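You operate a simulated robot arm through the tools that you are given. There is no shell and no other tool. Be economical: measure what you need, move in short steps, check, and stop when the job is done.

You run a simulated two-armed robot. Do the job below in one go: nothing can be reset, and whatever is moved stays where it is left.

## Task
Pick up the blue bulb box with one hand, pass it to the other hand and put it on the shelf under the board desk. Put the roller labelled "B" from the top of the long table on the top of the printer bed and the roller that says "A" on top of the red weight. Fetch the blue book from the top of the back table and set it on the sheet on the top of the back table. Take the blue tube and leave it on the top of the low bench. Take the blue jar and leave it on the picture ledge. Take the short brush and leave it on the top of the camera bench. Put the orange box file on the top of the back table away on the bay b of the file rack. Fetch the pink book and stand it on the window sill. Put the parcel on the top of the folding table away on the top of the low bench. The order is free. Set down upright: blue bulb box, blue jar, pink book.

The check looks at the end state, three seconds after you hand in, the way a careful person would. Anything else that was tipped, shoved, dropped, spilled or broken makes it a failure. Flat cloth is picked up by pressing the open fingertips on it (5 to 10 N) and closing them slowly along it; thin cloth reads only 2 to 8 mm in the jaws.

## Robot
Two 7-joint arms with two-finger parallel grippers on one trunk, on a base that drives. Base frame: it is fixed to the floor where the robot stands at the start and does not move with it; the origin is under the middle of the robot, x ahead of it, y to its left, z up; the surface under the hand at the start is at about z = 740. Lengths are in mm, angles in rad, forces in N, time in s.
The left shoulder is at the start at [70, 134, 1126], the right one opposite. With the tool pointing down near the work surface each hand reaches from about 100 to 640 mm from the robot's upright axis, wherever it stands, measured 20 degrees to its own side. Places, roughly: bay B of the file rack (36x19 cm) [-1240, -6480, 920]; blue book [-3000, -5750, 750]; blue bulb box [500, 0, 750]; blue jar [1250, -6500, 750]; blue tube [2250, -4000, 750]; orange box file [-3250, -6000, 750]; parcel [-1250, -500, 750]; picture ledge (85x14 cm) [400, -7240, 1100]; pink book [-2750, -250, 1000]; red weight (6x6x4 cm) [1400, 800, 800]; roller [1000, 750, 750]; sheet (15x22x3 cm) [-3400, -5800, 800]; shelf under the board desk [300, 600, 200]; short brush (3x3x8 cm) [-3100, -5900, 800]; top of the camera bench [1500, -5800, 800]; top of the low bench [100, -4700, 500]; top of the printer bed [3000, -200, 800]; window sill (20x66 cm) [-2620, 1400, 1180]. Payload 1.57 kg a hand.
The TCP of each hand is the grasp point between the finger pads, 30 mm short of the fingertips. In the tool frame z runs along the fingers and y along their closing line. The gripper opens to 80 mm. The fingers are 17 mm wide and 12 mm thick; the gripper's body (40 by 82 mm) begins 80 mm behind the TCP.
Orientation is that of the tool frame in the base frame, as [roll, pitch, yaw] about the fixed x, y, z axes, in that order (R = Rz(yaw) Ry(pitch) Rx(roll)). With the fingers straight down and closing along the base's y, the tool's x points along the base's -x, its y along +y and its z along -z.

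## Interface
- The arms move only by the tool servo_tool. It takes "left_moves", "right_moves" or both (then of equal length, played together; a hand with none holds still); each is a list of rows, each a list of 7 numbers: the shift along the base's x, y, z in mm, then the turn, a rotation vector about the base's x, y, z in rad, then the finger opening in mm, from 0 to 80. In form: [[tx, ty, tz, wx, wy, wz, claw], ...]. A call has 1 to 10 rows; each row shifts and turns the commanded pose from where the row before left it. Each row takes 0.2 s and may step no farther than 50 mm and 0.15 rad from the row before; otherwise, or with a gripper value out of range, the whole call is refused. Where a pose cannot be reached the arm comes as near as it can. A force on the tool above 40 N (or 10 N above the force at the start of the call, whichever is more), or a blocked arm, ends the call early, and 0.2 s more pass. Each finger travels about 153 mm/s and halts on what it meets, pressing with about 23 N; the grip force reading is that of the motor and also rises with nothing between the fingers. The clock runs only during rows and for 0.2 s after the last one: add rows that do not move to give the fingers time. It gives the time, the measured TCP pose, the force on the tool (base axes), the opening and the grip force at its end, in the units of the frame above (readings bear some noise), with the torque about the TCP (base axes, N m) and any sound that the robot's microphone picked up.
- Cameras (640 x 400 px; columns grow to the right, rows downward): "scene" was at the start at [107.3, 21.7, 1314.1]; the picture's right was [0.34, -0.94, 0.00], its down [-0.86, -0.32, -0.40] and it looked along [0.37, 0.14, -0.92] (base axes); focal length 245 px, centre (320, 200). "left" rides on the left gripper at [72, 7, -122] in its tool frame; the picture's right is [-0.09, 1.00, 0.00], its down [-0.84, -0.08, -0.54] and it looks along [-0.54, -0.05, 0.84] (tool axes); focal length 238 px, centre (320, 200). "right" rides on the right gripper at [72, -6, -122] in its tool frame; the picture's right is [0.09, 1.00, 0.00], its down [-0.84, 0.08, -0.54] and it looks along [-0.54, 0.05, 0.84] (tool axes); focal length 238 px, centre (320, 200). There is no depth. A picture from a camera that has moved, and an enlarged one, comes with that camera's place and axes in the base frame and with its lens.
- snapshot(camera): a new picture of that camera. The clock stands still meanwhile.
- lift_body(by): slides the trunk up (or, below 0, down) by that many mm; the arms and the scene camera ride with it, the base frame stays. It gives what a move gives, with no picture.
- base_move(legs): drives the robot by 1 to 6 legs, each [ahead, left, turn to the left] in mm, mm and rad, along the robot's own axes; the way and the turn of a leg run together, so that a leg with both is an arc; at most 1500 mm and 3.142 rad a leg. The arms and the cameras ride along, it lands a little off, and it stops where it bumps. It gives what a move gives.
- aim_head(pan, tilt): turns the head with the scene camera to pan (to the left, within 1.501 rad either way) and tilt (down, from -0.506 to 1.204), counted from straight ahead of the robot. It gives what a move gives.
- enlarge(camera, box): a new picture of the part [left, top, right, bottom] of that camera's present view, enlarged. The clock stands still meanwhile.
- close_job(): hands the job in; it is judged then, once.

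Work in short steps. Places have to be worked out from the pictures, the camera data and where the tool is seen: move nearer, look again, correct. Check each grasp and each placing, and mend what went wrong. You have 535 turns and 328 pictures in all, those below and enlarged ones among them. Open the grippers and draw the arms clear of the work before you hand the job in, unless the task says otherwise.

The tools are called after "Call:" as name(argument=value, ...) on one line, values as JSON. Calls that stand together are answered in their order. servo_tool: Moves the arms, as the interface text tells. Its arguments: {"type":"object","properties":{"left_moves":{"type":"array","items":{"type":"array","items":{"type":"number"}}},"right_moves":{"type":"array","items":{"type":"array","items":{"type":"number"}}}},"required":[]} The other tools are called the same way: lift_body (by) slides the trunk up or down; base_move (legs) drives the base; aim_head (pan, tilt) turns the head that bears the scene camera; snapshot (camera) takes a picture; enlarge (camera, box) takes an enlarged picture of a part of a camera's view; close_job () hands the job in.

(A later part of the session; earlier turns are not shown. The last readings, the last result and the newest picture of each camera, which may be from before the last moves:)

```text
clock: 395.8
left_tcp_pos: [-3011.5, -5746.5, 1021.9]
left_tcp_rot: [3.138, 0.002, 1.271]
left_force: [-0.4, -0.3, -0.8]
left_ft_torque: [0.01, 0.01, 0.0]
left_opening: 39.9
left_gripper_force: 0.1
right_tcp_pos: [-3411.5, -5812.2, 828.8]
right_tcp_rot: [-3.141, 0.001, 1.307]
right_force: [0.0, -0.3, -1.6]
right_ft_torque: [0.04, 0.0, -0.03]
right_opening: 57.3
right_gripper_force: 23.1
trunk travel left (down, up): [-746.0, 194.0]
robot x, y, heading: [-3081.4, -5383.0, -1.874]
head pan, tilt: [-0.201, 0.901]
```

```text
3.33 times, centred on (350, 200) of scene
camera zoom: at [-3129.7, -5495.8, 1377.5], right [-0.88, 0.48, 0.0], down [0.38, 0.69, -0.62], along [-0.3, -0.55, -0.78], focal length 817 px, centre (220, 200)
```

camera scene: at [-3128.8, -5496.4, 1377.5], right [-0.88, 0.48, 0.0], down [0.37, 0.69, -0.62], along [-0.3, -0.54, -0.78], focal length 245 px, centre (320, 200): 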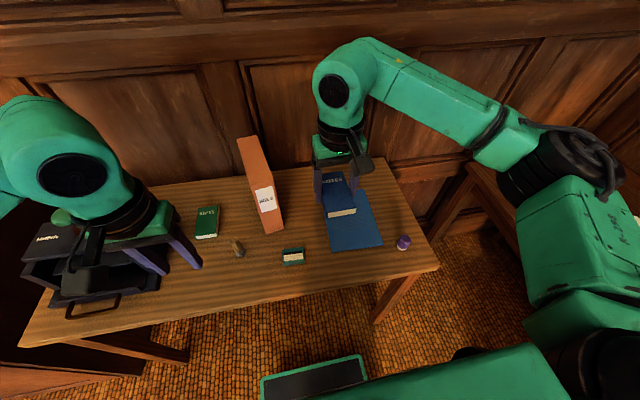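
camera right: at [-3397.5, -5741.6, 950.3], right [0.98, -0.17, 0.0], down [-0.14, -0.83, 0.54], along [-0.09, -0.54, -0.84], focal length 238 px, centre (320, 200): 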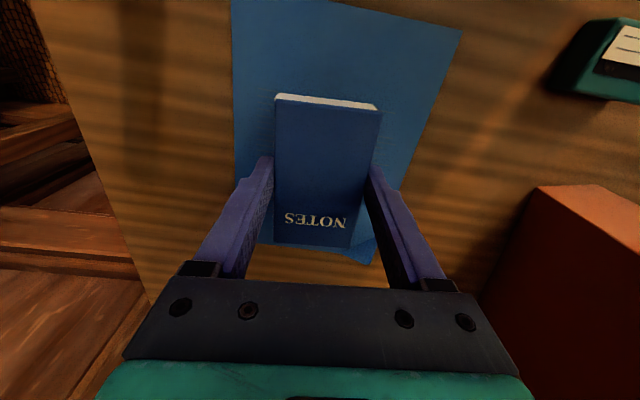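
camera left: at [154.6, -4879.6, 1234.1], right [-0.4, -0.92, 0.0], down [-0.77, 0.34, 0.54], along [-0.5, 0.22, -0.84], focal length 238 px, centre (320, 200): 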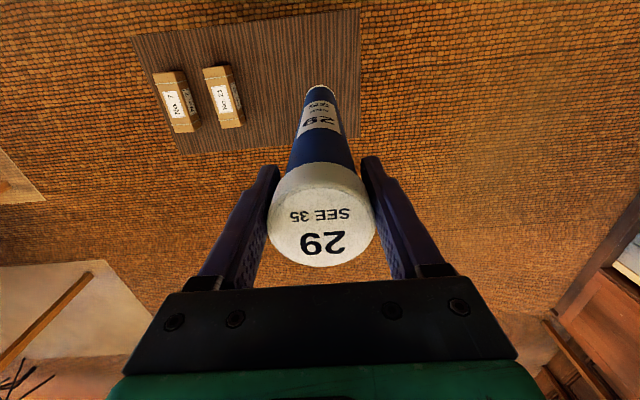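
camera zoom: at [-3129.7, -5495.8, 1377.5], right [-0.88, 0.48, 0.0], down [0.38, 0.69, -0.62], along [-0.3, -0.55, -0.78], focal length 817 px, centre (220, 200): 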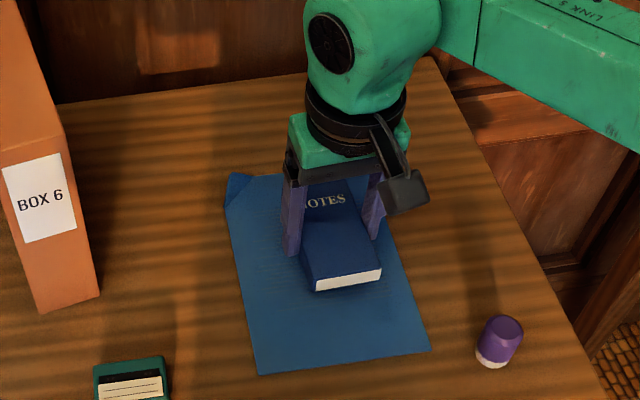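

Centred on the sheet. Creep down to contact.

Call:
servo_tool(right_moves=[[0, 0, -15, 0, 0, 0, 0], [0, 0, -10, 0, 0, 0, 0], [0, 0, -4, 0, 0, 0, 0], [0, 0, -2, 0, 0, 0, 0], [0, 0, 0, 0, 0, 0, 0]])

Call:
servo_tool(right_moves=[[0, 0, -2, 0, 0, 0, 0], [0, 0, -1, 0, 0, 0, 0], [0, 0, 0, 0, 0, 0, 0]])

```text
clock: 397.0
left_tcp_pos: [-3012.8, -5747.1, 1022.5]
left_tcp_rot: [3.138, 0.003, 1.274]
left_force: [0.7, 0.1, -0.6]
left_ft_torque: [0.02, -0.02, 0.01]
left_opening: 40.1
left_gripper_force: 0.1
right_tcp_pos: [-3409.9, -5813.3, 799.5]
right_tcp_rot: [-3.14, 0.001, 1.306]
right_force: [0.0, -0.1, -1.5]
right_ft_torque: [-0.01, 0.0, 0.03]
right_opening: 57.5
right_gripper_force: 23.3
trunk travel left (down, up): [-746.0, 194.0]
robot x, y, heading: [-3077.9, -5385.2, -1.864]
head pan, tilt: [-0.201, 0.901]
```

```text
clock: 397.8
left_tcp_pos: [-3012.2, -5746.5, 1022.7]
left_tcp_rot: [3.138, 0.002, 1.273]
left_force: [-0.2, 0.0, 0.4]
left_ft_torque: [0.0, 0.02, 0.0]
left_opening: 40.1
left_gripper_force: 0.1
right_tcp_pos: [-3411.1, -5813.3, 796.0]
right_tcp_rot: [3.141, 0.002, 1.306]
right_force: [0.9, 0.5, -1.1]
right_ft_torque: [0.0, 0.0, -0.01]
right_opening: 57.6
right_gripper_force: 23.1
trunk travel left (down, up): [-746.0, 194.0]
robot x, y, heading: [-3080.3, -5385.2, -1.867]
head pan, tilt: [-0.201, 0.901]
```

Call:
servo_tool(right_moves=[[0, 0, -2, 0, 0, 0, 0], [0, 0, -1, 0, 0, 0, 0], [0, 0, 0, 0, 0, 0, 0]])

Call:
servo_tool(right_moves=[[0, 0, 0, 0, 0, 0, 64], [0, 0, 0, 0, 0, 0, 72], [0, 0, 0, 0, 0, 0, 80], [0, 0, 0, 0, 0, 0, 80], [0, 0, 20, 0, 0, 0, 80], [0, 0, 40, 0, 0, 0, 80], [0, 0, 45, 0, 0, 0, 80], [0, 0, 45, 0, 0, 0, 80]])

Call:
snapshot(camera="right")

```text
clock: 398.6
left_tcp_pos: [-3011.5, -5747.0, 1022.7]
left_tcp_rot: [3.139, 0.002, 1.272]
left_force: [0.1, -0.4, -0.6]
left_ft_torque: [0.02, -0.01, 0.02]
left_opening: 39.8
left_gripper_force: 0.0
right_tcp_pos: [-3412.4, -5813.6, 793.2]
right_tcp_rot: [3.14, 0.003, 1.305]
right_force: [0.3, -1.0, -1.0]
right_ft_torque: [0.0, 0.01, -0.03]
right_opening: 57.4
right_gripper_force: 23.0
trunk travel left (down, up): [-746.0, 194.0]
robot x, y, heading: [-3083.0, -5386.0, -1.869]
head pan, tilt: [-0.201, 0.901]
```

```text
clock: 400.4
left_tcp_pos: [-3012.1, -5746.5, 1021.8]
left_tcp_rot: [3.138, 0.005, 1.274]
left_force: [0.0, -0.2, 0.2]
left_ft_torque: [0.0, 0.0, 0.0]
left_opening: 40.0
left_gripper_force: 0.1
right_tcp_pos: [-3409.2, -5813.7, 945.4]
right_tcp_rot: [-3.141, 0.0, 1.305]
right_force: [-0.3, -0.2, 0.9]
right_ft_torque: [-0.02, 0.01, 0.0]
right_opening: 79.9
right_gripper_force: 0.0
trunk travel left (down, up): [-746.0, 194.0]
robot x, y, heading: [-3082.1, -5383.8, -1.868]
head pan, tilt: [-0.201, 0.901]
```

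```text
183 pictures are left
camera right: at [-3396.5, -5741.9, 1066.0], right [0.98, -0.17, 0.0], down [-0.14, -0.83, 0.54], along [-0.09, -0.53, -0.84], focal length 238 px, centre (320, 200)
```

right: 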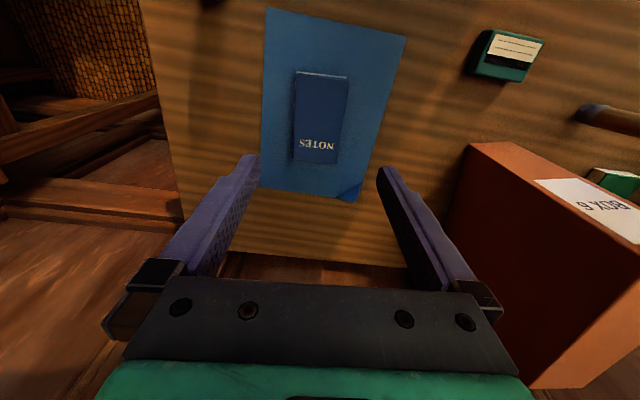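

The book lies on the sheet. Now the brush with the left hand: move above it.

Call:
servo_tool(left_moves=[[-20, -30, -10, 0, 0, 0, 60], [-20, -30, -20, 0, 0, 0, 60], [-20, -30, -20, 0, 0, 0, 60], [-18, -30, -20, 0, 0, 0, 60]], right_moves=[[0, 0, 25, 0, 0, 0, 80], [0, 0, 25, 0, 0, 0, 80], [0, 0, 25, 0, 0, 0, 80], [0, 0, 25, 0, 0, 0, 80]])

Call:
snapshot(camera="left")

```text
clock: 401.4
left_tcp_pos: [-3090.5, -5868.3, 949.9]
left_tcp_rot: [3.137, 0.001, 1.272]
left_force: [-0.5, -0.4, -0.5]
left_ft_torque: [-0.03, 0.02, -0.02]
left_opening: 59.9
left_gripper_force: 0.2
right_tcp_pos: [-3412.9, -5814.8, 1043.4]
right_tcp_rot: [-3.141, 0.001, 1.306]
right_force: [-0.8, 0.5, 0.0]
right_ft_torque: [0.04, 0.01, -0.02]
right_opening: 79.9
right_gripper_force: 0.1
trunk travel left (down, up): [-746.0, 194.0]
robot x, y, heading: [-3078.4, -5377.0, -1.871]
head pan, tilt: [-0.201, 0.901]
```

```text
182 pictures are left
camera left: at [-3063.6, -5800.3, 1073.6], right [0.92, -0.38, 0.0], down [-0.32, -0.78, 0.54], along [-0.2, -0.5, -0.84], focal length 238 px, centre (320, 200)
```

left: 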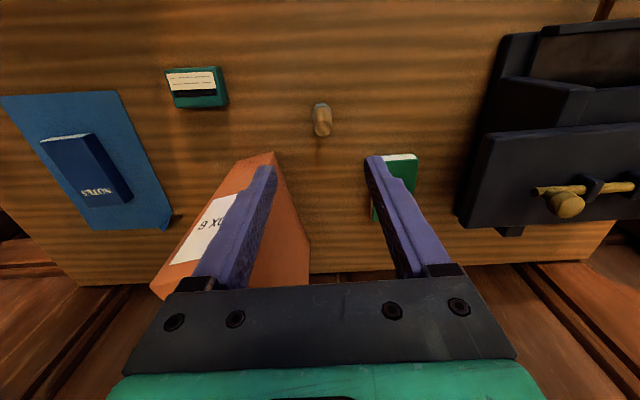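

Brush at ≈(−3085, −5858), top ≈850. Align, descend and grip.

Call:
servo_tool(left_moves=[[5, 10, -30, 0, 0, 0, 60], [0, 0, -40, 0, 0, 0, 60], [0, 0, -25, 0, 0, 0, 60]])

Call:
snapshot(camera="left")

```text
clock: 402.2
left_tcp_pos: [-3086.8, -5856.1, 857.0]
left_tcp_rot: [3.139, 0.001, 1.272]
left_force: [1.4, -0.7, 1.0]
left_ft_torque: [0.03, 0.0, 0.02]
left_opening: 60.1
left_gripper_force: 0.0
right_tcp_pos: [-3412.3, -5813.2, 1044.3]
right_tcp_rot: [-3.141, 0.002, 1.306]
right_force: [0.3, 0.5, -0.5]
right_ft_torque: [0.01, 0.03, 0.06]
right_opening: 79.9
right_gripper_force: 0.1
trunk travel left (down, up): [-746.0, 194.0]
robot x, y, heading: [-3077.6, -5382.2, -1.872]
head pan, tilt: [-0.201, 0.901]
```

```text
181 pictures are left
camera left: at [-3058.9, -5789.4, 978.5], right [0.92, -0.38, 0.0], down [-0.32, -0.78, 0.54], along [-0.2, -0.5, -0.84], focal length 238 px, centre (320, 200)
```

left: 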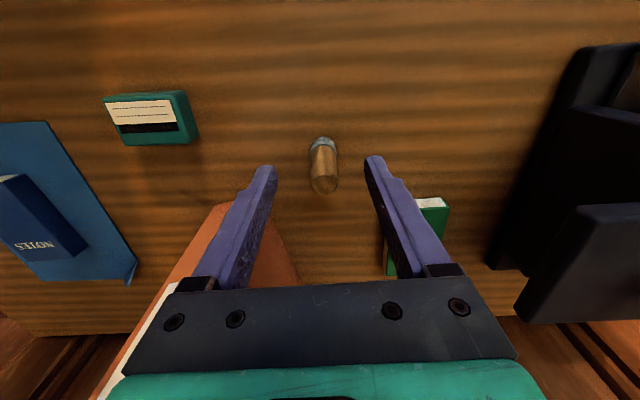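

Call:
servo_tool(left_moves=[[2, -2, -25, 0, 0, 0, 60], [0, 0, -17, 0, 0, 0, 60], [0, 0, 0, 0, 0, 0, 40], [0, 0, 0, 0, 0, 0, 20], [0, 0, 0, 0, 0, 0, 0], [0, 0, 0, 0, 0, 0, 0], [0, 0, 8, 0, 0, 0, 0], [0, 0, 20, 0, 0, 0, 0], [0, 0, 30, 0, 0, 0, 0]])

Call:
snapshot(camera="left")

```text
clock: 404.2
left_tcp_pos: [-3084.0, -5857.9, 874.1]
left_tcp_rot: [3.14, 0.0, 1.271]
left_force: [0.4, -0.1, -0.2]
left_ft_torque: [-0.03, -0.03, 0.02]
left_opening: 21.7
left_gripper_force: 23.0
right_tcp_pos: [-3410.5, -5812.4, 1043.9]
right_tcp_rot: [3.141, 0.002, 1.306]
right_force: [0.2, 0.6, -0.4]
right_ft_torque: [0.01, 0.01, 0.02]
right_opening: 79.9
right_gripper_force: 0.0
trunk travel left (down, up): [-746.0, 194.0]
robot x, y, heading: [-3081.9, -5385.3, -1.871]
head pan, tilt: [-0.201, 0.901]
```

```text
180 pictures are left
camera left: at [-3056.9, -5790.6, 995.9], right [0.92, -0.38, 0.0], down [-0.32, -0.78, 0.54], along [-0.2, -0.5, -0.84], focal length 238 px, centre (320, 200)
```

left: 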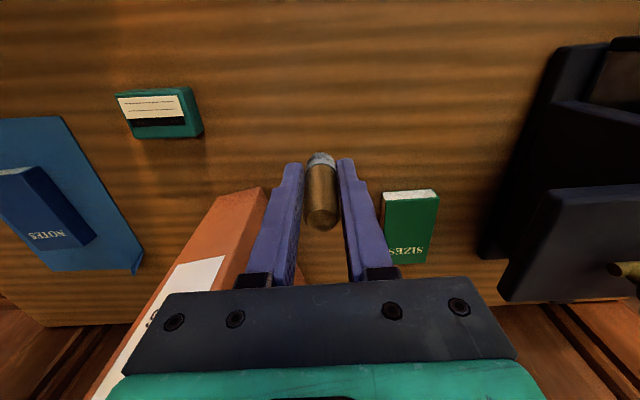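

Brush held. Raise and draw in the left hand; then shift the base left for the file with the right hand.

Call:
servo_tool(left_moves=[[0, 0, 45, 0, 0, 0, 0], [0, 0, 45, 0, 0, 0, 0], [10, 30, 35, 0, 0, 0, 0], [10, 35, 30, 0, 0, 0, 0], [10, 40, 20, 0, 0, 0, 0]], right_moves=[[0, 0, 20, 0, 0, 0, 80], [0, 0, 20, 0, 0, 0, 80], [0, 0, 20, 0, 0, 0, 80], [0, 0, 20, 0, 0, 0, 80], [0, 0, 0, 0, 0, 0, 80]])

Call:
base_move(legs=[[10, 190, 0]])

Call:
snapshot(camera="right")

Call:
snapshot(camera="scene")

```text
clock: 405.4
left_tcp_pos: [-3053.3, -5750.3, 1048.2]
left_tcp_rot: [3.139, 0.004, 1.273]
left_force: [-0.9, -0.3, -0.9]
left_ft_torque: [0.02, -0.03, 0.0]
left_opening: 21.5
left_gripper_force: 23.5
right_tcp_pos: [-3410.9, -5812.6, 1123.1]
right_tcp_rot: [3.14, 0.002, 1.305]
right_force: [1.3, -0.1, -0.3]
right_ft_torque: [-0.01, 0.02, -0.03]
right_opening: 80.1
right_gripper_force: 0.0
trunk travel left (down, up): [-746.0, 194.0]
robot x, y, heading: [-3080.3, -5384.5, -1.873]
head pan, tilt: [-0.201, 0.901]
```

```text
clock: 407.0
left_tcp_pos: [-2876.0, -5817.5, 1046.9]
left_tcp_rot: [3.138, 0.002, 1.273]
left_force: [0.2, -0.4, -1.5]
left_ft_torque: [0.04, 0.01, -0.01]
left_opening: 21.1
left_gripper_force: 23.2
right_tcp_pos: [-3233.3, -5878.9, 1122.8]
right_tcp_rot: [3.14, 0.003, 1.305]
right_force: [0.5, -0.2, -0.6]
right_ft_torque: [0.0, -0.01, 0.02]
right_opening: 80.2
right_gripper_force: 0.1
trunk travel left (down, up): [-746.0, 194.0]
robot x, y, heading: [-2900.5, -5449.9, -1.868]
head pan, tilt: [-0.201, 0.901]
```

```text
179 pictures are left
camera right: at [-3220.7, -5807.9, 1244.4], right [0.99, -0.17, 0.0], down [-0.15, -0.83, 0.54], along [-0.09, -0.54, -0.84], focal length 238 px, centre (320, 200)
```

right: 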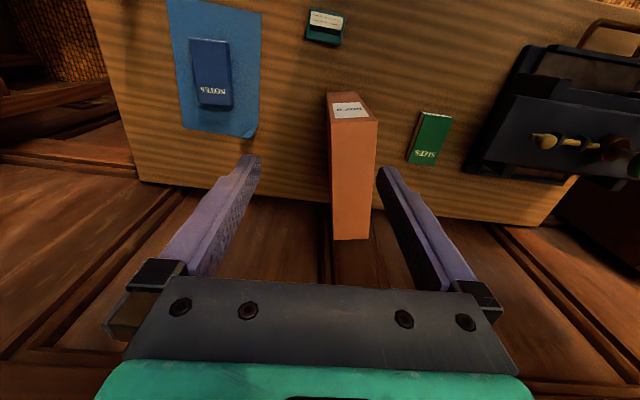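

```text
178 pictures are left
camera scene: at [-2951.9, -5561.2, 1377.5], right [-0.88, 0.48, 0.0], down [0.38, 0.69, -0.62], along [-0.3, -0.55, -0.78], focal length 245 px, centre (320, 200)
```

scene: 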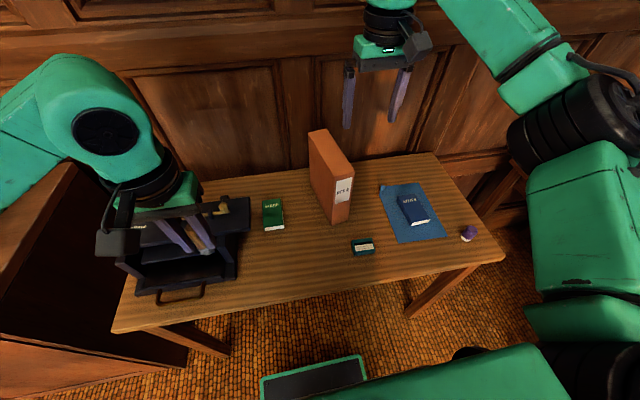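

File top ≈963, centre (−3205, −5978), its axis turned +0.15 relative to the hand. Move over it, yaw +0.148.

Call:
servo_tool(right_moves=[[9, -30, -10, 0, 0, 0.074, 80], [9, -30, -10, 0, 0, 0.074, 80], [10, -31, -20, 0, 0, 0, 80], [0, 0, -20, 0, 0, 0, 80]])

Call:
snapshot(camera="right")

```text
clock: 408.0
left_tcp_pos: [-2874.8, -5819.4, 1047.6]
left_tcp_rot: [3.138, 0.003, 1.273]
left_force: [-0.3, -1.0, -0.6]
left_ft_torque: [0.02, -0.04, 0.02]
left_opening: 21.6
left_gripper_force: 23.5
right_tcp_pos: [-3218.2, -5930.7, 1086.5]
right_tcp_rot: [3.14, -0.001, 1.455]
right_force: [-0.5, 0.2, 1.1]
right_ft_torque: [-0.01, 0.04, 0.0]
right_opening: 79.9
right_gripper_force: 0.1
right hand out of reach, approached as far as the arm can: row 2, 3
trunk travel left (down, up): [-746.0, 194.0]
robot x, y, heading: [-2898.4, -5450.7, -1.872]
head pan, tilt: [-0.201, 0.901]
```

```text
177 pictures are left
camera right: at [-3216.1, -5858.8, 1207.4], right [1.0, -0.02, 0.0], down [-0.02, -0.84, 0.54], along [-0.01, -0.54, -0.84], focal length 238 px, centre (320, 200)
```

right: 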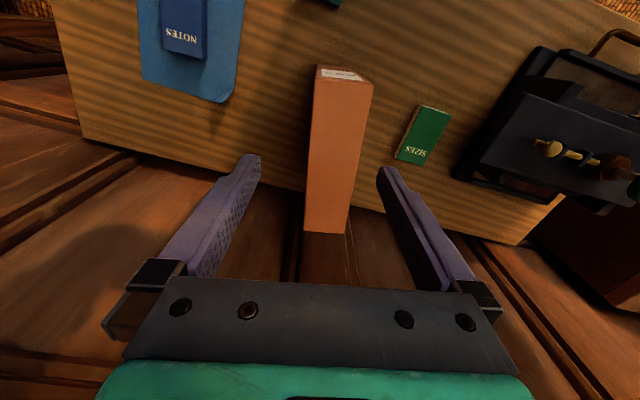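

Reach improves lower. Descend to z≈1003 with lateral correction, then move forward.

Call:
servo_tool(right_moves=[[10, 0, -40, 0, 0, 0, 80], [8, 0, -43, 0, 0, 0, 80], [-2, -18, 0, 0, 0, 0, 80], [-2, -18, 0, 0, 0, 0, 80], [0, 0, 0, 0, 0, 0, 80]])

Call:
snapshot(camera="right")

```text
clock: 409.2
left_tcp_pos: [-2874.4, -5818.6, 1047.8]
left_tcp_rot: [3.137, 0.004, 1.272]
left_force: [0.3, 0.2, -0.4]
left_ft_torque: [-0.04, -0.01, -0.05]
left_opening: 21.6
left_gripper_force: 22.6
right_tcp_pos: [-3202.3, -5957.4, 1003.0]
right_tcp_rot: [3.14, 0.002, 1.453]
right_force: [0.1, -0.3, 0.1]
right_ft_torque: [-0.01, 0.01, 0.0]
right_opening: 80.3
right_gripper_force: 0.1
right hand out of reach, approached as far as the arm can: row 4
trunk travel left (down, up): [-746.0, 194.0]
robot x, y, heading: [-2904.1, -5449.5, -1.875]
head pan, tilt: [-0.201, 0.901]
```

```text
176 pictures are left
camera right: at [-3200.7, -5884.9, 1125.2], right [1.0, -0.03, 0.0], down [-0.02, -0.84, 0.54], along [-0.01, -0.54, -0.84], focal length 238 px, centre (320, 200)
```

right: 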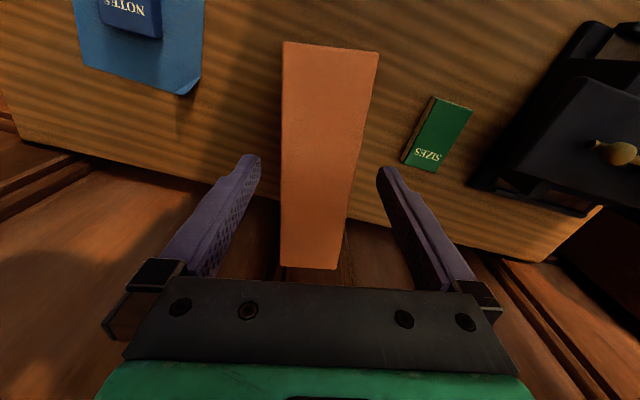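

Aligned; 20 mm in front of its middle. Descend to 918, creeping forward a bit, and grip.

Call:
servo_tool(right_moves=[[0, 0, -30, 0, 0, 0, 80], [0, -4, -30, 0, 0, 0, 80], [-1, -8, -25, 0, 0, 0, 80], [0, 0, 0, 0, 0, 0, 80], [0, 0, 0, 0, 0, 0, 65], [0, 0, 0, 0, 0, 0, 40], [0, 0, 0, 0, 0, 0, 0], [0, 0, 0, 0, 0, 0, 0]])

Call:
snapshot(camera="right")

```text
clock: 411.0
left_tcp_pos: [-2874.1, -5817.9, 1046.4]
left_tcp_rot: [3.14, 0.002, 1.271]
left_force: [-0.6, -0.3, -1.3]
left_ft_torque: [0.02, 0.0, -0.02]
left_opening: 21.5
left_gripper_force: 22.7
right_tcp_pos: [-3204.3, -5960.3, 914.4]
right_tcp_rot: [-3.142, 0.003, 1.451]
right_force: [2.4, 0.7, -0.2]
right_ft_torque: [-0.26, -0.09, 0.15]
right_opening: 54.9
right_gripper_force: 23.0
right hand out of reach, approached as far as the arm can: row 3
trunk travel left (down, up): [-746.0, 194.0]
robot x, y, heading: [-2899.0, -5449.6, -1.869]
head pan, tilt: [-0.201, 0.901]
```

```text
175 pictures are left
camera right: at [-3201.7, -5886.7, 1035.6], right [1.0, -0.03, 0.0], down [-0.02, -0.84, 0.54], along [-0.02, -0.54, -0.84], focal length 238 px, centre (320, 200)
```

right: 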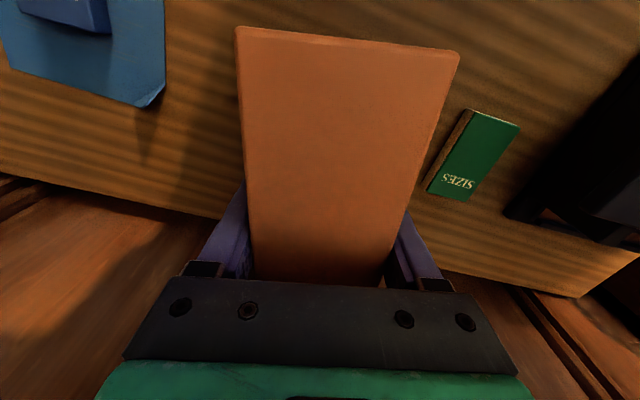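

Gripped (55 mm). Lift with the trunk 80 and check.

Call:
lift_body(by=15)

Call:
lift_body(by=100)

Call:
snapshot(camera="scene")

```text
clock: 411.6
left_tcp_pos: [-2874.2, -5819.7, 1061.6]
left_tcp_rot: [3.138, 0.002, 1.274]
left_force: [0.1, 0.1, -0.4]
left_ft_torque: [0.02, 0.01, 0.0]
left_opening: 21.3
left_gripper_force: 22.8
right_tcp_pos: [-3205.1, -5958.9, 928.6]
right_tcp_rot: [3.141, 0.001, 1.45]
right_force: [-0.5, -0.8, -7.7]
right_ft_torque: [0.07, -0.02, -0.02]
right_opening: 55.1
right_gripper_force: 22.9
trunk travel left (down, up): [-761.0, 179.0]
robot x, y, heading: [-2899.6, -5450.2, -1.869]
head pan, tilt: [-0.201, 0.901]
```

```text
clock: 412.9
left_tcp_pos: [-2874.9, -5820.6, 1160.6]
left_tcp_rot: [3.138, -0.001, 1.273]
left_force: [-0.1, -1.0, -0.3]
left_ft_torque: [0.03, 0.0, -0.02]
left_opening: 21.3
left_gripper_force: 22.5
right_tcp_pos: [-3204.8, -5960.0, 1028.9]
right_tcp_rot: [-3.141, 0.001, 1.454]
right_force: [0.3, -0.1, -6.8]
right_ft_torque: [0.14, 0.01, 0.01]
right_opening: 54.7
right_gripper_force: 23.6
trunk travel left (down, up): [-861.0, 79.0]
robot x, y, heading: [-2902.7, -5443.7, -1.87]
head pan, tilt: [-0.201, 0.901]
```

```text
174 pictures are left
camera scene: at [-2950.8, -5563.6, 1492.3], right [-0.88, 0.48, 0.0], down [0.38, 0.69, -0.62], along [-0.3, -0.54, -0.78], focal length 245 px, centre (320, 200)
```

scene: 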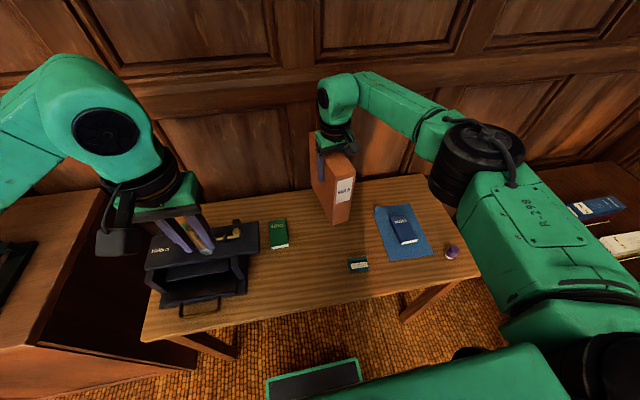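

The file hangs upright. Back away and drive left (east) to the file rack.

Call:
base_move(legs=[[-450, 0, 0], [0, 1400, 0], [0, 550, 0]])

Call:
aim_head(pan=-0.1, tilt=0.5)

Call:
snapshot(camera="scene")

```text
clock: 425.1
left_tcp_pos: [-875.9, -5970.6, 1160.8]
left_tcp_rot: [3.138, 0.001, 1.266]
left_force: [-0.5, -0.6, -0.7]
left_ft_torque: [0.02, -0.01, 0.01]
left_opening: 21.3
left_gripper_force: 23.2
right_tcp_pos: [-1208.2, -6108.6, 1029.2]
right_tcp_rot: [-3.141, 0.002, 1.444]
right_force: [0.3, 0.1, -6.5]
right_ft_torque: [0.15, -0.02, 0.01]
right_opening: 54.9
right_gripper_force: 23.1
trunk travel left (down, up): [-861.0, 79.0]
robot x, y, heading: [-897.4, -5600.6, -1.867]
head pan, tilt: [-0.201, 0.901]
```

```text
clock: 425.9
left_tcp_pos: [-874.6, -5969.9, 1160.9]
left_tcp_rot: [3.139, 0.002, 1.265]
left_force: [-0.2, -0.4, -0.6]
left_ft_torque: [0.01, 0.0, 0.0]
left_opening: 21.4
left_gripper_force: 22.5
right_tcp_pos: [-1206.4, -6107.3, 1028.8]
right_tcp_rot: [-3.141, 0.002, 1.443]
right_force: [0.5, 0.9, -7.1]
right_ft_torque: [0.12, -0.02, -0.02]
right_opening: 55.0
right_gripper_force: 22.7
trunk travel left (down, up): [-861.0, 79.0]
robot x, y, heading: [-897.7, -5596.8, -1.876]
head pan, tilt: [-0.099, 0.499]
```

```text
173 pictures are left
camera scene: at [-947.5, -5731.5, 1526.1], right [-0.92, 0.39, 0.0], down [0.19, 0.44, -0.88], along [-0.35, -0.81, -0.48], focal length 245 px, centre (320, 200)
```

scene: 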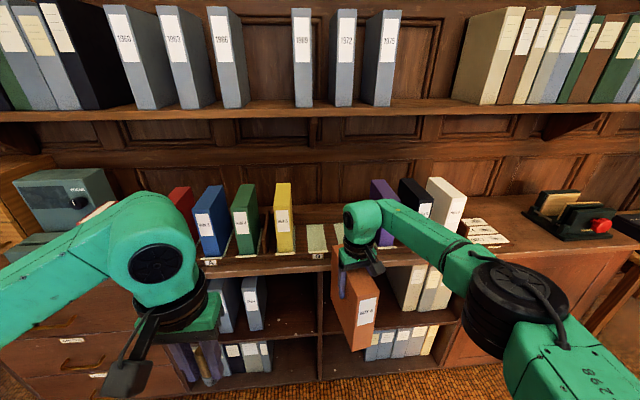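

Let me enlarge the rack top to see the bays.

Call:
enlarge(camera="scene", box=[160, 160, 480, 290])

```text
2.00 times, centred on (320, 225) of scene
camera zoom: at [-947.5, -5731.5, 1526.1], right [-0.92, 0.39, 0.0], down [0.19, 0.44, -0.88], along [-0.35, -0.81, -0.48], focal length 490 px, centre (320, 150)
```

zoom: 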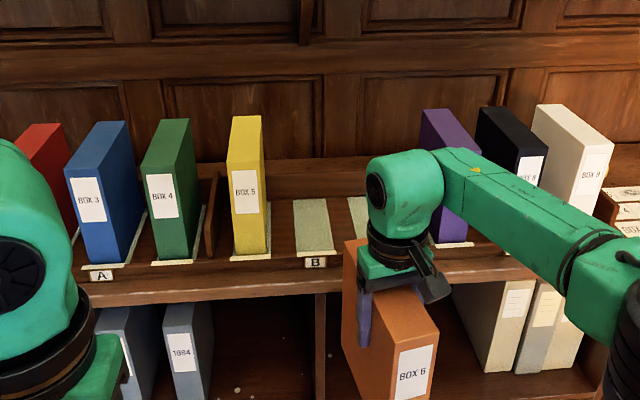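

Bay B: BOX 5 on its left, an empty mat right above label "B" at ≈(−1253, −6469). Raise the trunk, turn the file −0.18 to square it, and drive up in steps.

Call:
lift_body(by=76)

Call:
servo_tool(right_moves=[[0, 0, 0, 0, 0, -0.06, 0], [0, 0, 0, 0, 0, -0.06, 0], [0, 0, 0, 0, 0, -0.06, 0], [0, 0, 0, 0, 0, 0, 0]])

Call:
base_move(legs=[[180, 71, 0]])

Call:
snapshot(camera="scene")

Call:
snapshot(camera="right")

```text
clock: 427.1
left_tcp_pos: [-874.3, -5970.7, 1237.4]
left_tcp_rot: [3.139, 0.0, 1.265]
left_force: [-0.8, -0.4, -0.9]
left_ft_torque: [-0.02, 0.03, -0.01]
left_opening: 21.2
left_gripper_force: 23.1
right_tcp_pos: [-1205.8, -6107.6, 1105.1]
right_tcp_rot: [-3.141, 0.001, 1.443]
right_force: [-0.8, 0.3, -8.1]
right_ft_torque: [0.13, -0.04, -0.01]
right_opening: 55.0
right_gripper_force: 22.7
trunk travel left (down, up): [-937.0, 3.0]
robot x, y, heading: [-899.3, -5602.6, -1.88]
head pan, tilt: [-0.099, 0.499]
```

```text
clock: 428.1
left_tcp_pos: [-873.8, -5971.4, 1238.1]
left_tcp_rot: [3.138, 0.002, 1.264]
left_force: [0.1, -0.7, -0.4]
left_ft_torque: [0.0, 0.01, -0.02]
left_opening: 21.5
left_gripper_force: 23.2
right_tcp_pos: [-1206.7, -6107.9, 1104.2]
right_tcp_rot: [-3.141, 0.002, 1.262]
right_force: [0.6, -0.3, -7.4]
right_ft_torque: [0.15, -0.05, 0.0]
right_opening: 54.7
right_gripper_force: 22.8
trunk travel left (down, up): [-937.0, 3.0]
robot x, y, heading: [-894.0, -5601.4, -1.875]
head pan, tilt: [-0.099, 0.499]
```

```text
clock: 429.6
left_tcp_pos: [-860.6, -6160.2, 1238.6]
left_tcp_rot: [3.137, 0.005, 1.267]
left_force: [0.1, 0.7, -0.7]
left_ft_torque: [0.0, 0.0, 0.01]
left_opening: 21.1
left_gripper_force: 23.2
right_tcp_pos: [-1193.1, -6297.3, 1106.4]
right_tcp_rot: [-3.141, 0.004, 1.263]
right_force: [-0.1, 0.6, -6.2]
right_ft_torque: [0.13, -0.05, -0.01]
right_opening: 55.0
right_gripper_force: 23.3
trunk travel left (down, up): [-937.0, 3.0]
robot x, y, heading: [-883.2, -5794.8, -1.88]
head pan, tilt: [-0.099, 0.499]
```

```text
171 pictures are left
camera scene: at [-934.6, -5919.7, 1602.7], right [-0.92, 0.39, 0.0], down [0.19, 0.44, -0.88], along [-0.35, -0.81, -0.48], focal length 245 px, centre (320, 200)
```

scene: 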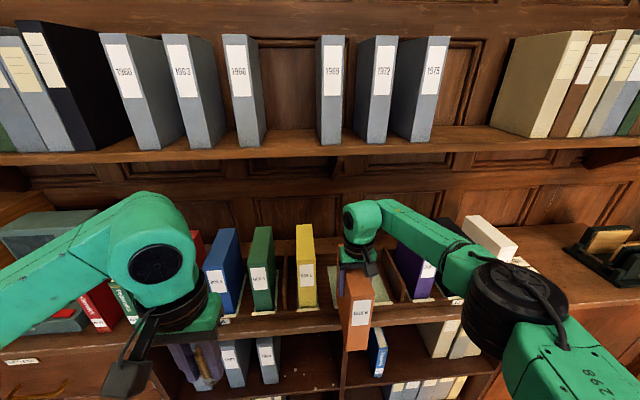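

```text
170 pictures are left
camera right: at [-1176.8, -6227.6, 1227.6], right [0.98, -0.21, 0.0], down [-0.18, -0.82, 0.55], along [-0.12, -0.53, -0.84], focal length 238 px, centre (320, 200)
```

right: 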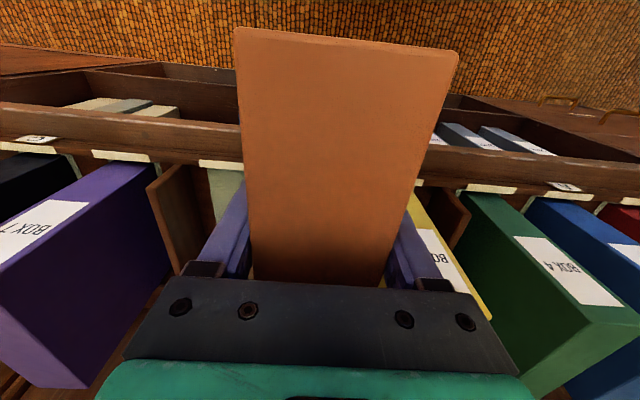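

Triangulation gives rack floor z≈950, so the file must go higher. Raise the arm 55 mm first.

Call:
servo_tool(right_moves=[[0, 0, 20, 0, 0, 0, 0], [0, 0, 20, 0, 0, 0, 0], [0, 0, 15, 0, 0, 0, 0], [0, 0, 0, 0, 0, 0, 0]])

Call:
base_move(legs=[[80, 0, 0]])

Call:
snapshot(camera="scene")

Call:
snapshot(camera="right")

```text
clock: 430.6
left_tcp_pos: [-860.9, -6165.7, 1237.0]
left_tcp_rot: [3.139, -0.002, 1.264]
left_force: [-0.3, -0.4, -0.1]
left_ft_torque: [0.02, 0.0, 0.02]
left_opening: 21.3
left_gripper_force: 22.9
right_tcp_pos: [-1194.0, -6302.5, 1160.0]
right_tcp_rot: [-3.14, 0.002, 1.264]
right_force: [1.0, 0.0, -6.8]
right_ft_torque: [0.13, -0.01, -0.02]
right_opening: 54.9
right_gripper_force: 23.0
trunk travel left (down, up): [-937.0, 3.0]
robot x, y, heading: [-884.4, -5797.1, -1.878]
head pan, tilt: [-0.099, 0.499]
```

```text
clock: 431.7
left_tcp_pos: [-882.7, -6230.6, 1241.1]
left_tcp_rot: [3.139, 0.011, 1.265]
left_force: [-0.3, 1.4, -0.6]
left_ft_torque: [-0.09, 0.01, -0.02]
left_opening: 21.2
left_gripper_force: 23.2
right_tcp_pos: [-1212.5, -6368.0, 1164.5]
right_tcp_rot: [3.141, 0.01, 1.264]
right_force: [0.3, 0.5, -6.9]
right_ft_torque: [0.07, -0.01, -0.02]
right_opening: 54.9
right_gripper_force: 23.5
trunk travel left (down, up): [-937.0, 3.0]
robot x, y, heading: [-909.2, -5870.4, -1.874]
head pan, tilt: [-0.099, 0.499]
```

```text
169 pictures are left
camera scene: at [-953.9, -5988.2, 1603.5], right [-0.92, 0.39, 0.0], down [0.19, 0.43, -0.88], along [-0.35, -0.81, -0.47], focal length 245 px, centre (320, 200)
```

scene: 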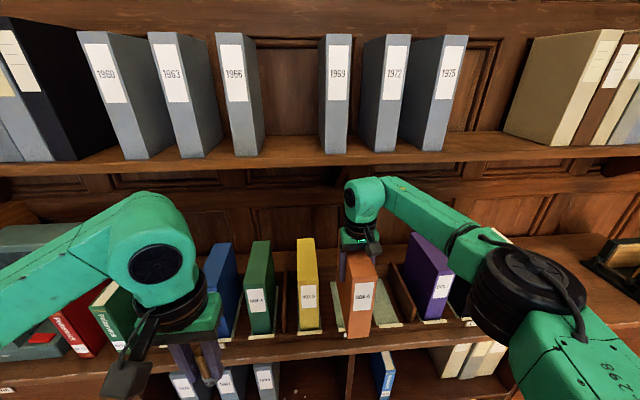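

```text
168 pictures are left
camera right: at [-1196.8, -6297.1, 1285.3], right [0.98, -0.21, 0.0], down [-0.18, -0.82, 0.55], along [-0.12, -0.54, -0.83], focal length 238 px, centre (320, 200)
```

right: 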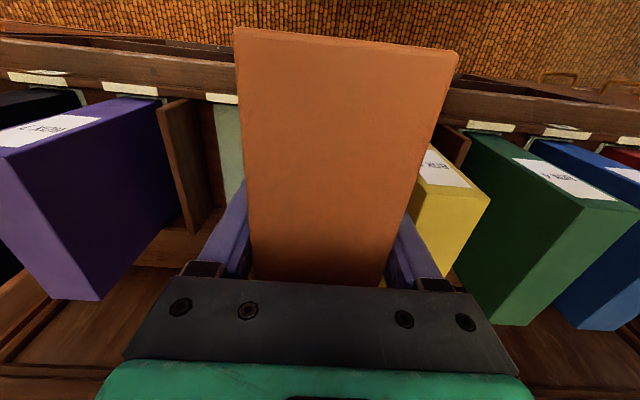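

Lateral alignment is good. Drive 62 mm more in, at a height ~60 above the floor.

Call:
base_move(legs=[[62, 0, -0.004]])

Call:
enlarge(camera="scene", box=[220, 180, 460, 360])

Call:
snapshot(camera="right")

```text
clock: 432.7
left_tcp_pos: [-901.5, -6291.7, 1240.4]
left_tcp_rot: [3.137, 0.008, 1.261]
left_force: [0.5, 0.0, -0.2]
left_ft_torque: [-0.04, 0.03, -0.01]
left_opening: 21.3
left_gripper_force: 23.2
right_tcp_pos: [-1234.4, -6426.9, 1163.5]
right_tcp_rot: [3.14, 0.009, 1.26]
right_force: [-0.7, 1.6, -6.7]
right_ft_torque: [0.08, -0.02, -0.02]
right_opening: 54.7
right_gripper_force: 23.2
trunk travel left (down, up): [-937.0, 3.0]
robot x, y, heading: [-928.4, -5928.5, -1.882]
head pan, tilt: [-0.099, 0.499]
```

```text
2.22 times, centred on (340, 270) of scene
camera zoom: at [-973.5, -6048.7, 1603.3], right [-0.92, 0.4, 0.0], down [0.19, 0.43, -0.88], along [-0.35, -0.81, -0.47], focal length 545 px, centre (276, 44)
```

zoom: 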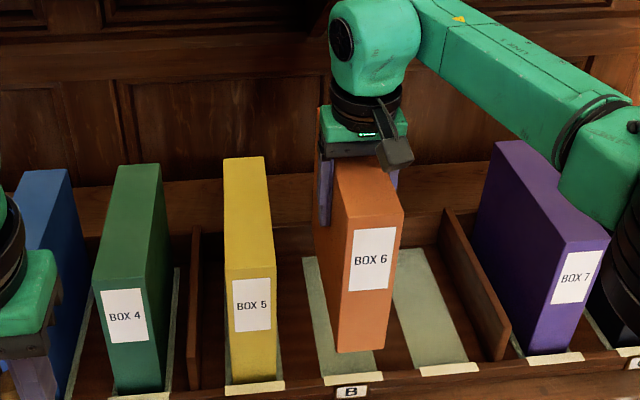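

```text
166 pictures are left
camera right: at [-1217.3, -6356.3, 1284.6], right [0.98, -0.22, 0.0], down [-0.18, -0.82, 0.55], along [-0.12, -0.54, -0.84], focal length 238 px, centre (320, 200)
```

right: 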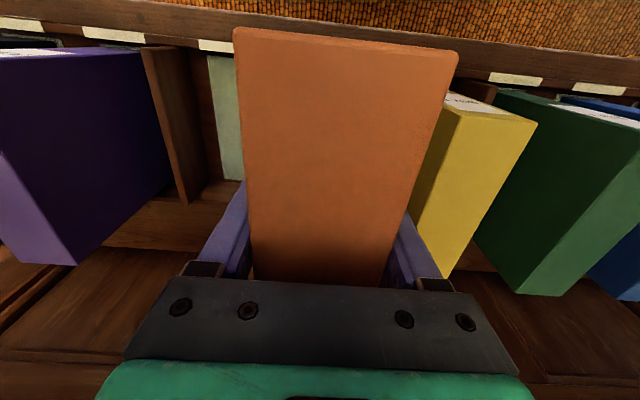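

The file is ~9 mm right and slightly short of the mat. Correct, then lower with the trunk.

Call:
servo_tool(right_moves=[[5, -13, 0, 0, 0, 0, 0], [0, 0, 0, 0, 0, 0, 0]])

Call:
lift_body(by=-35)

Call:
enlarge(camera="scene", box=[220, 180, 460, 360])

```text
clock: 433.3
left_tcp_pos: [-904.1, -6295.0, 1239.6]
left_tcp_rot: [3.138, 0.002, 1.261]
left_force: [-0.4, 0.6, -1.2]
left_ft_torque: [-0.04, 0.03, -0.06]
left_opening: 21.3
left_gripper_force: 22.5
right_tcp_pos: [-1230.0, -6445.9, 1161.2]
right_tcp_rot: [-3.14, 0.002, 1.259]
right_force: [0.4, 0.9, -6.5]
right_ft_torque: [0.1, -0.07, 0.01]
right_opening: 55.0
right_gripper_force: 22.8
trunk travel left (down, up): [-937.0, 3.0]
robot x, y, heading: [-927.6, -5927.1, -1.881]
head pan, tilt: [-0.099, 0.499]
```

```text
clock: 434.1
left_tcp_pos: [-905.2, -6297.4, 1202.9]
left_tcp_rot: [3.139, 0.002, 1.259]
left_force: [0.3, 0.1, -0.9]
left_ft_torque: [-0.03, 0.03, 0.01]
left_opening: 21.4
left_gripper_force: 23.3
right_tcp_pos: [-1231.5, -6446.5, 1125.8]
right_tcp_rot: [3.139, 0.003, 1.261]
right_force: [0.4, -0.6, -7.5]
right_ft_torque: [0.13, -0.06, -0.01]
right_opening: 55.0
right_gripper_force: 23.0
trunk travel left (down, up): [-902.0, 38.0]
robot x, y, heading: [-924.2, -5927.2, -1.879]
head pan, tilt: [-0.099, 0.499]
```

```text
2.22 times, centred on (340, 270) of scene
camera zoom: at [-976.9, -6057.9, 1567.2], right [-0.92, 0.4, 0.0], down [0.19, 0.44, -0.88], along [-0.35, -0.81, -0.48], focal length 545 px, centre (276, 44)
```

zoom: 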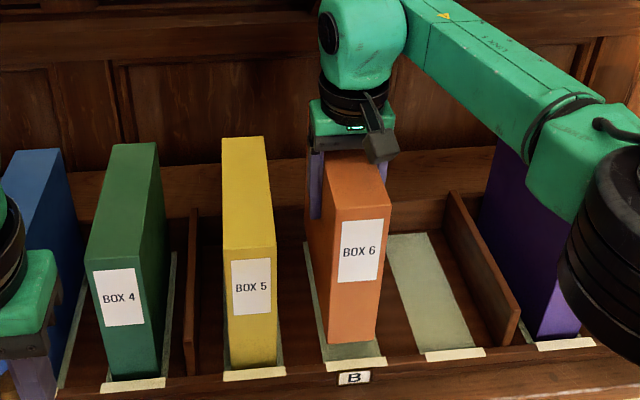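

Well aligned over the mat. Lower to contact.

Call:
lift_body(by=-14)

Call:
lift_body(by=-5)

Call:
lift_body(by=-4)

Call:
lift_body(by=-4)

Call:
enlarge(camera="scene", box=[220, 180, 460, 360])

```text
clock: 434.7
left_tcp_pos: [-903.9, -6298.4, 1188.7]
left_tcp_rot: [3.137, 0.001, 1.26]
left_force: [-0.1, -0.5, -1.4]
left_ft_torque: [0.0, 0.01, 0.01]
left_opening: 21.3
left_gripper_force: 23.1
right_tcp_pos: [-1230.8, -6447.1, 1110.1]
right_tcp_rot: [-3.141, 0.001, 1.261]
right_force: [0.0, 0.7, -6.3]
right_ft_torque: [0.15, -0.03, -0.02]
right_opening: 54.9
right_gripper_force: 23.3
trunk travel left (down, up): [-888.0, 52.0]
robot x, y, heading: [-926.9, -5926.2, -1.878]
head pan, tilt: [-0.099, 0.499]
```

```text
clock: 435.2
left_tcp_pos: [-903.4, -6298.7, 1182.5]
left_tcp_rot: [3.139, -0.001, 1.261]
left_force: [-0.1, 0.1, -0.8]
left_ft_torque: [-0.01, 0.01, 0.0]
left_opening: 21.3
left_gripper_force: 22.5
right_tcp_pos: [-1231.5, -6448.2, 1104.7]
right_tcp_rot: [-3.141, -0.002, 1.26]
right_force: [-1.0, -0.5, -7.0]
right_ft_torque: [0.1, -0.08, 0.01]
right_opening: 55.2
right_gripper_force: 22.8
trunk travel left (down, up): [-883.0, 57.0]
robot x, y, heading: [-928.8, -5926.3, -1.882]
head pan, tilt: [-0.099, 0.499]
```

```text
clock: 435.8
left_tcp_pos: [-903.5, -6299.8, 1179.5]
left_tcp_rot: [3.138, 0.0, 1.259]
left_force: [-0.3, 0.2, -1.0]
left_ft_torque: [0.01, 0.0, 0.0]
left_opening: 21.5
left_gripper_force: 23.0
right_tcp_pos: [-1231.6, -6447.2, 1101.5]
right_tcp_rot: [-3.141, 0.001, 1.26]
right_force: [-0.6, 0.2, -8.4]
right_ft_torque: [0.09, -0.04, 0.02]
right_opening: 54.9
right_gripper_force: 22.8
trunk travel left (down, up): [-879.0, 61.0]
robot x, y, heading: [-926.7, -5926.4, -1.88]
head pan, tilt: [-0.099, 0.499]
```

```text
clock: 436.3
left_tcp_pos: [-904.5, -6297.6, 1175.3]
left_tcp_rot: [3.138, 0.0, 1.26]
left_force: [0.0, -1.6, -0.9]
left_ft_torque: [-0.03, -0.03, -0.02]
left_opening: 21.2
left_gripper_force: 22.9
right_tcp_pos: [-1230.4, -6447.0, 1097.5]
right_tcp_rot: [-3.141, 0.0, 1.261]
right_force: [0.2, 1.2, -7.3]
right_ft_torque: [0.08, -0.04, -0.02]
right_opening: 54.9
right_gripper_force: 22.9
trunk travel left (down, up): [-875.0, 65.0]
robot x, y, heading: [-920.5, -5927.4, -1.881]
head pan, tilt: [-0.099, 0.499]
```

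```text
2.22 times, centred on (340, 270) of scene
camera zoom: at [-977.0, -6059.4, 1540.1], right [-0.92, 0.4, 0.0], down [0.19, 0.44, -0.88], along [-0.35, -0.81, -0.48], focal length 545 px, centre (276, 44)
```

zoom: 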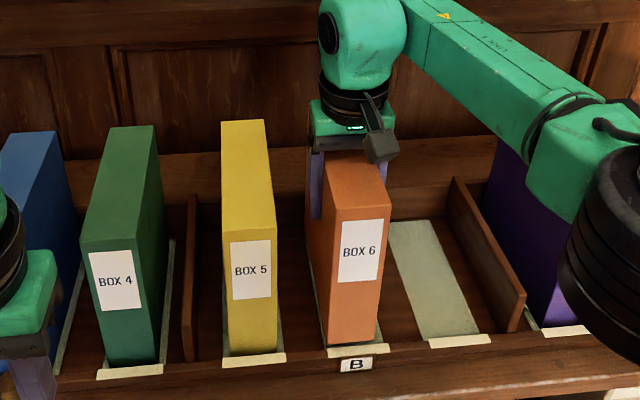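

Call:
lift_body(by=-8)

Call:
lift_body(by=-5)

Call:
lift_body(by=-4)

Call:
lift_body(by=-4)

```text
clock: 436.9
left_tcp_pos: [-904.8, -6298.1, 1167.8]
left_tcp_rot: [3.138, 0.0, 1.258]
left_force: [-0.2, -0.7, -1.2]
left_ft_torque: [0.0, 0.02, -0.02]
left_opening: 21.4
left_gripper_force: 22.9
right_tcp_pos: [-1232.1, -6448.3, 1089.0]
right_tcp_rot: [3.14, 0.002, 1.259]
right_force: [0.4, 0.8, -6.9]
right_ft_torque: [0.12, -0.03, -0.02]
right_opening: 55.2
right_gripper_force: 22.3
trunk travel left (down, up): [-867.0, 73.0]
robot x, y, heading: [-927.0, -5924.1, -1.876]
head pan, tilt: [-0.099, 0.499]
```

```text
clock: 437.4
left_tcp_pos: [-904.0, -6298.4, 1163.0]
left_tcp_rot: [3.139, -0.001, 1.26]
left_force: [0.4, 0.9, -1.7]
left_ft_torque: [0.01, 0.01, 0.0]
left_opening: 21.5
left_gripper_force: 22.9
right_tcp_pos: [-1231.6, -6447.6, 1084.5]
right_tcp_rot: [3.14, -0.001, 1.26]
right_force: [-0.1, -0.6, -7.8]
right_ft_torque: [0.13, -0.04, 0.01]
right_opening: 55.0
right_gripper_force: 22.9
trunk travel left (down, up): [-862.0, 78.0]
robot x, y, heading: [-924.8, -5925.7, -1.88]
head pan, tilt: [-0.099, 0.499]
```

```text
clock: 437.9
left_tcp_pos: [-903.7, -6296.6, 1158.5]
left_tcp_rot: [3.137, 0.003, 1.259]
left_force: [0.0, 0.0, -0.8]
left_ft_torque: [0.05, -0.03, -0.04]
left_opening: 21.4
left_gripper_force: 23.2
right_tcp_pos: [-1230.0, -6446.5, 1084.1]
right_tcp_rot: [-3.141, 0.007, 1.262]
right_force: [-5.2, -6.6, 18.9]
right_ft_torque: [1.09, 0.58, 0.21]
right_opening: 54.8
right_gripper_force: 23.0
trunk travel left (down, up): [-858.0, 82.0]
robot x, y, heading: [-923.6, -5926.6, -1.877]
head pan, tilt: [-0.099, 0.499]
```

```text
clock: 438.4
left_tcp_pos: [-903.4, -6296.3, 1154.5]
left_tcp_rot: [3.14, 0.004, 1.261]
left_force: [-0.1, -0.2, -0.8]
left_ft_torque: [0.02, 0.03, -0.03]
left_opening: 21.1
left_gripper_force: 22.4
right_tcp_pos: [-1229.9, -6447.4, 1078.5]
right_tcp_rot: [-3.141, 0.004, 1.26]
right_force: [-3.6, -9.4, 20.4]
right_ft_torque: [0.66, 0.0, 0.23]
right_opening: 54.7
right_gripper_force: 23.1
trunk travel left (down, up): [-854.0, 86.0]
robot x, y, heading: [-926.3, -5925.6, -1.874]
head pan, tilt: [-0.099, 0.499]
```

Call:
enlarge(camera="scene", box=[260, 200, 420, 340])

```text
2.86 times, centred on (340, 270) of scene
camera zoom: at [-975.1, -6057.0, 1519.5], right [-0.92, 0.4, 0.0], down [0.19, 0.44, -0.88], along [-0.35, -0.81, -0.48], focal length 700 px, centre (263, 0)
```

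zoom: 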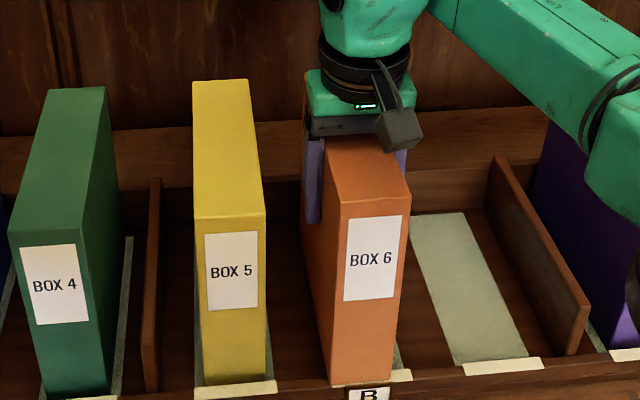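

The file's front overhangs the lip by ~20 mm and sits ~9 mm left. Raise 16 mm, shift the base 21 ahead and 9 right, and lower again.

Call:
lift_body(by=18)

Call:
base_move(legs=[[22, -9, 0]])

Call:
enlarge(camera="scene", box=[260, 200, 420, 340])

```text
clock: 439.1
left_tcp_pos: [-903.9, -6296.5, 1172.5]
left_tcp_rot: [3.138, 0.004, 1.258]
left_force: [0.5, 0.2, -0.9]
left_ft_torque: [0.0, 0.0, -0.03]
left_opening: 21.4
left_gripper_force: 22.9
right_tcp_pos: [-1229.9, -6446.2, 1094.8]
right_tcp_rot: [-3.139, 0.0, 1.26]
right_force: [-0.8, 0.4, -7.2]
right_ft_torque: [0.08, -0.04, -0.02]
right_opening: 55.1
right_gripper_force: 23.2
trunk travel left (down, up): [-872.0, 68.0]
robot x, y, heading: [-925.6, -5923.3, -1.88]
head pan, tilt: [-0.099, 0.499]
```

```text
clock: 439.9
left_tcp_pos: [-915.3, -6312.8, 1174.4]
left_tcp_rot: [3.14, 0.006, 1.261]
left_force: [0.1, 0.2, -1.0]
left_ft_torque: [-0.04, 0.08, 0.03]
left_opening: 21.3
left_gripper_force: 23.0
right_tcp_pos: [-1242.4, -6461.5, 1097.7]
right_tcp_rot: [-3.141, 0.006, 1.259]
right_force: [1.2, 1.4, -6.9]
right_ft_torque: [0.1, -0.04, 0.02]
right_opening: 54.8
right_gripper_force: 23.0
trunk travel left (down, up): [-872.0, 68.0]
robot x, y, heading: [-941.3, -5946.9, -1.878]
head pan, tilt: [-0.099, 0.499]
```

```text
2.86 times, centred on (340, 270) of scene
camera zoom: at [-987.4, -6072.2, 1537.8], right [-0.92, 0.4, 0.0], down [0.19, 0.44, -0.88], along [-0.35, -0.81, -0.48], focal length 700 px, centre (263, 0)
```

zoom: 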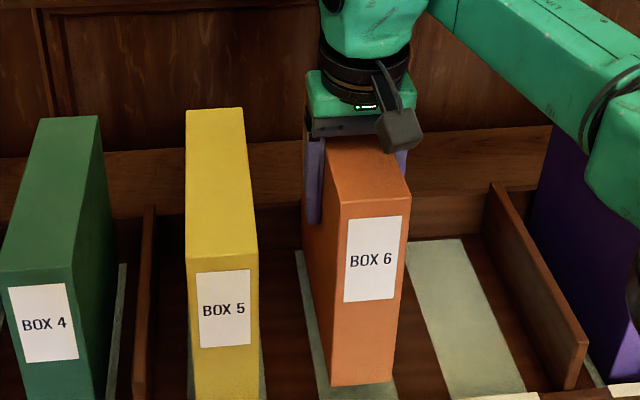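

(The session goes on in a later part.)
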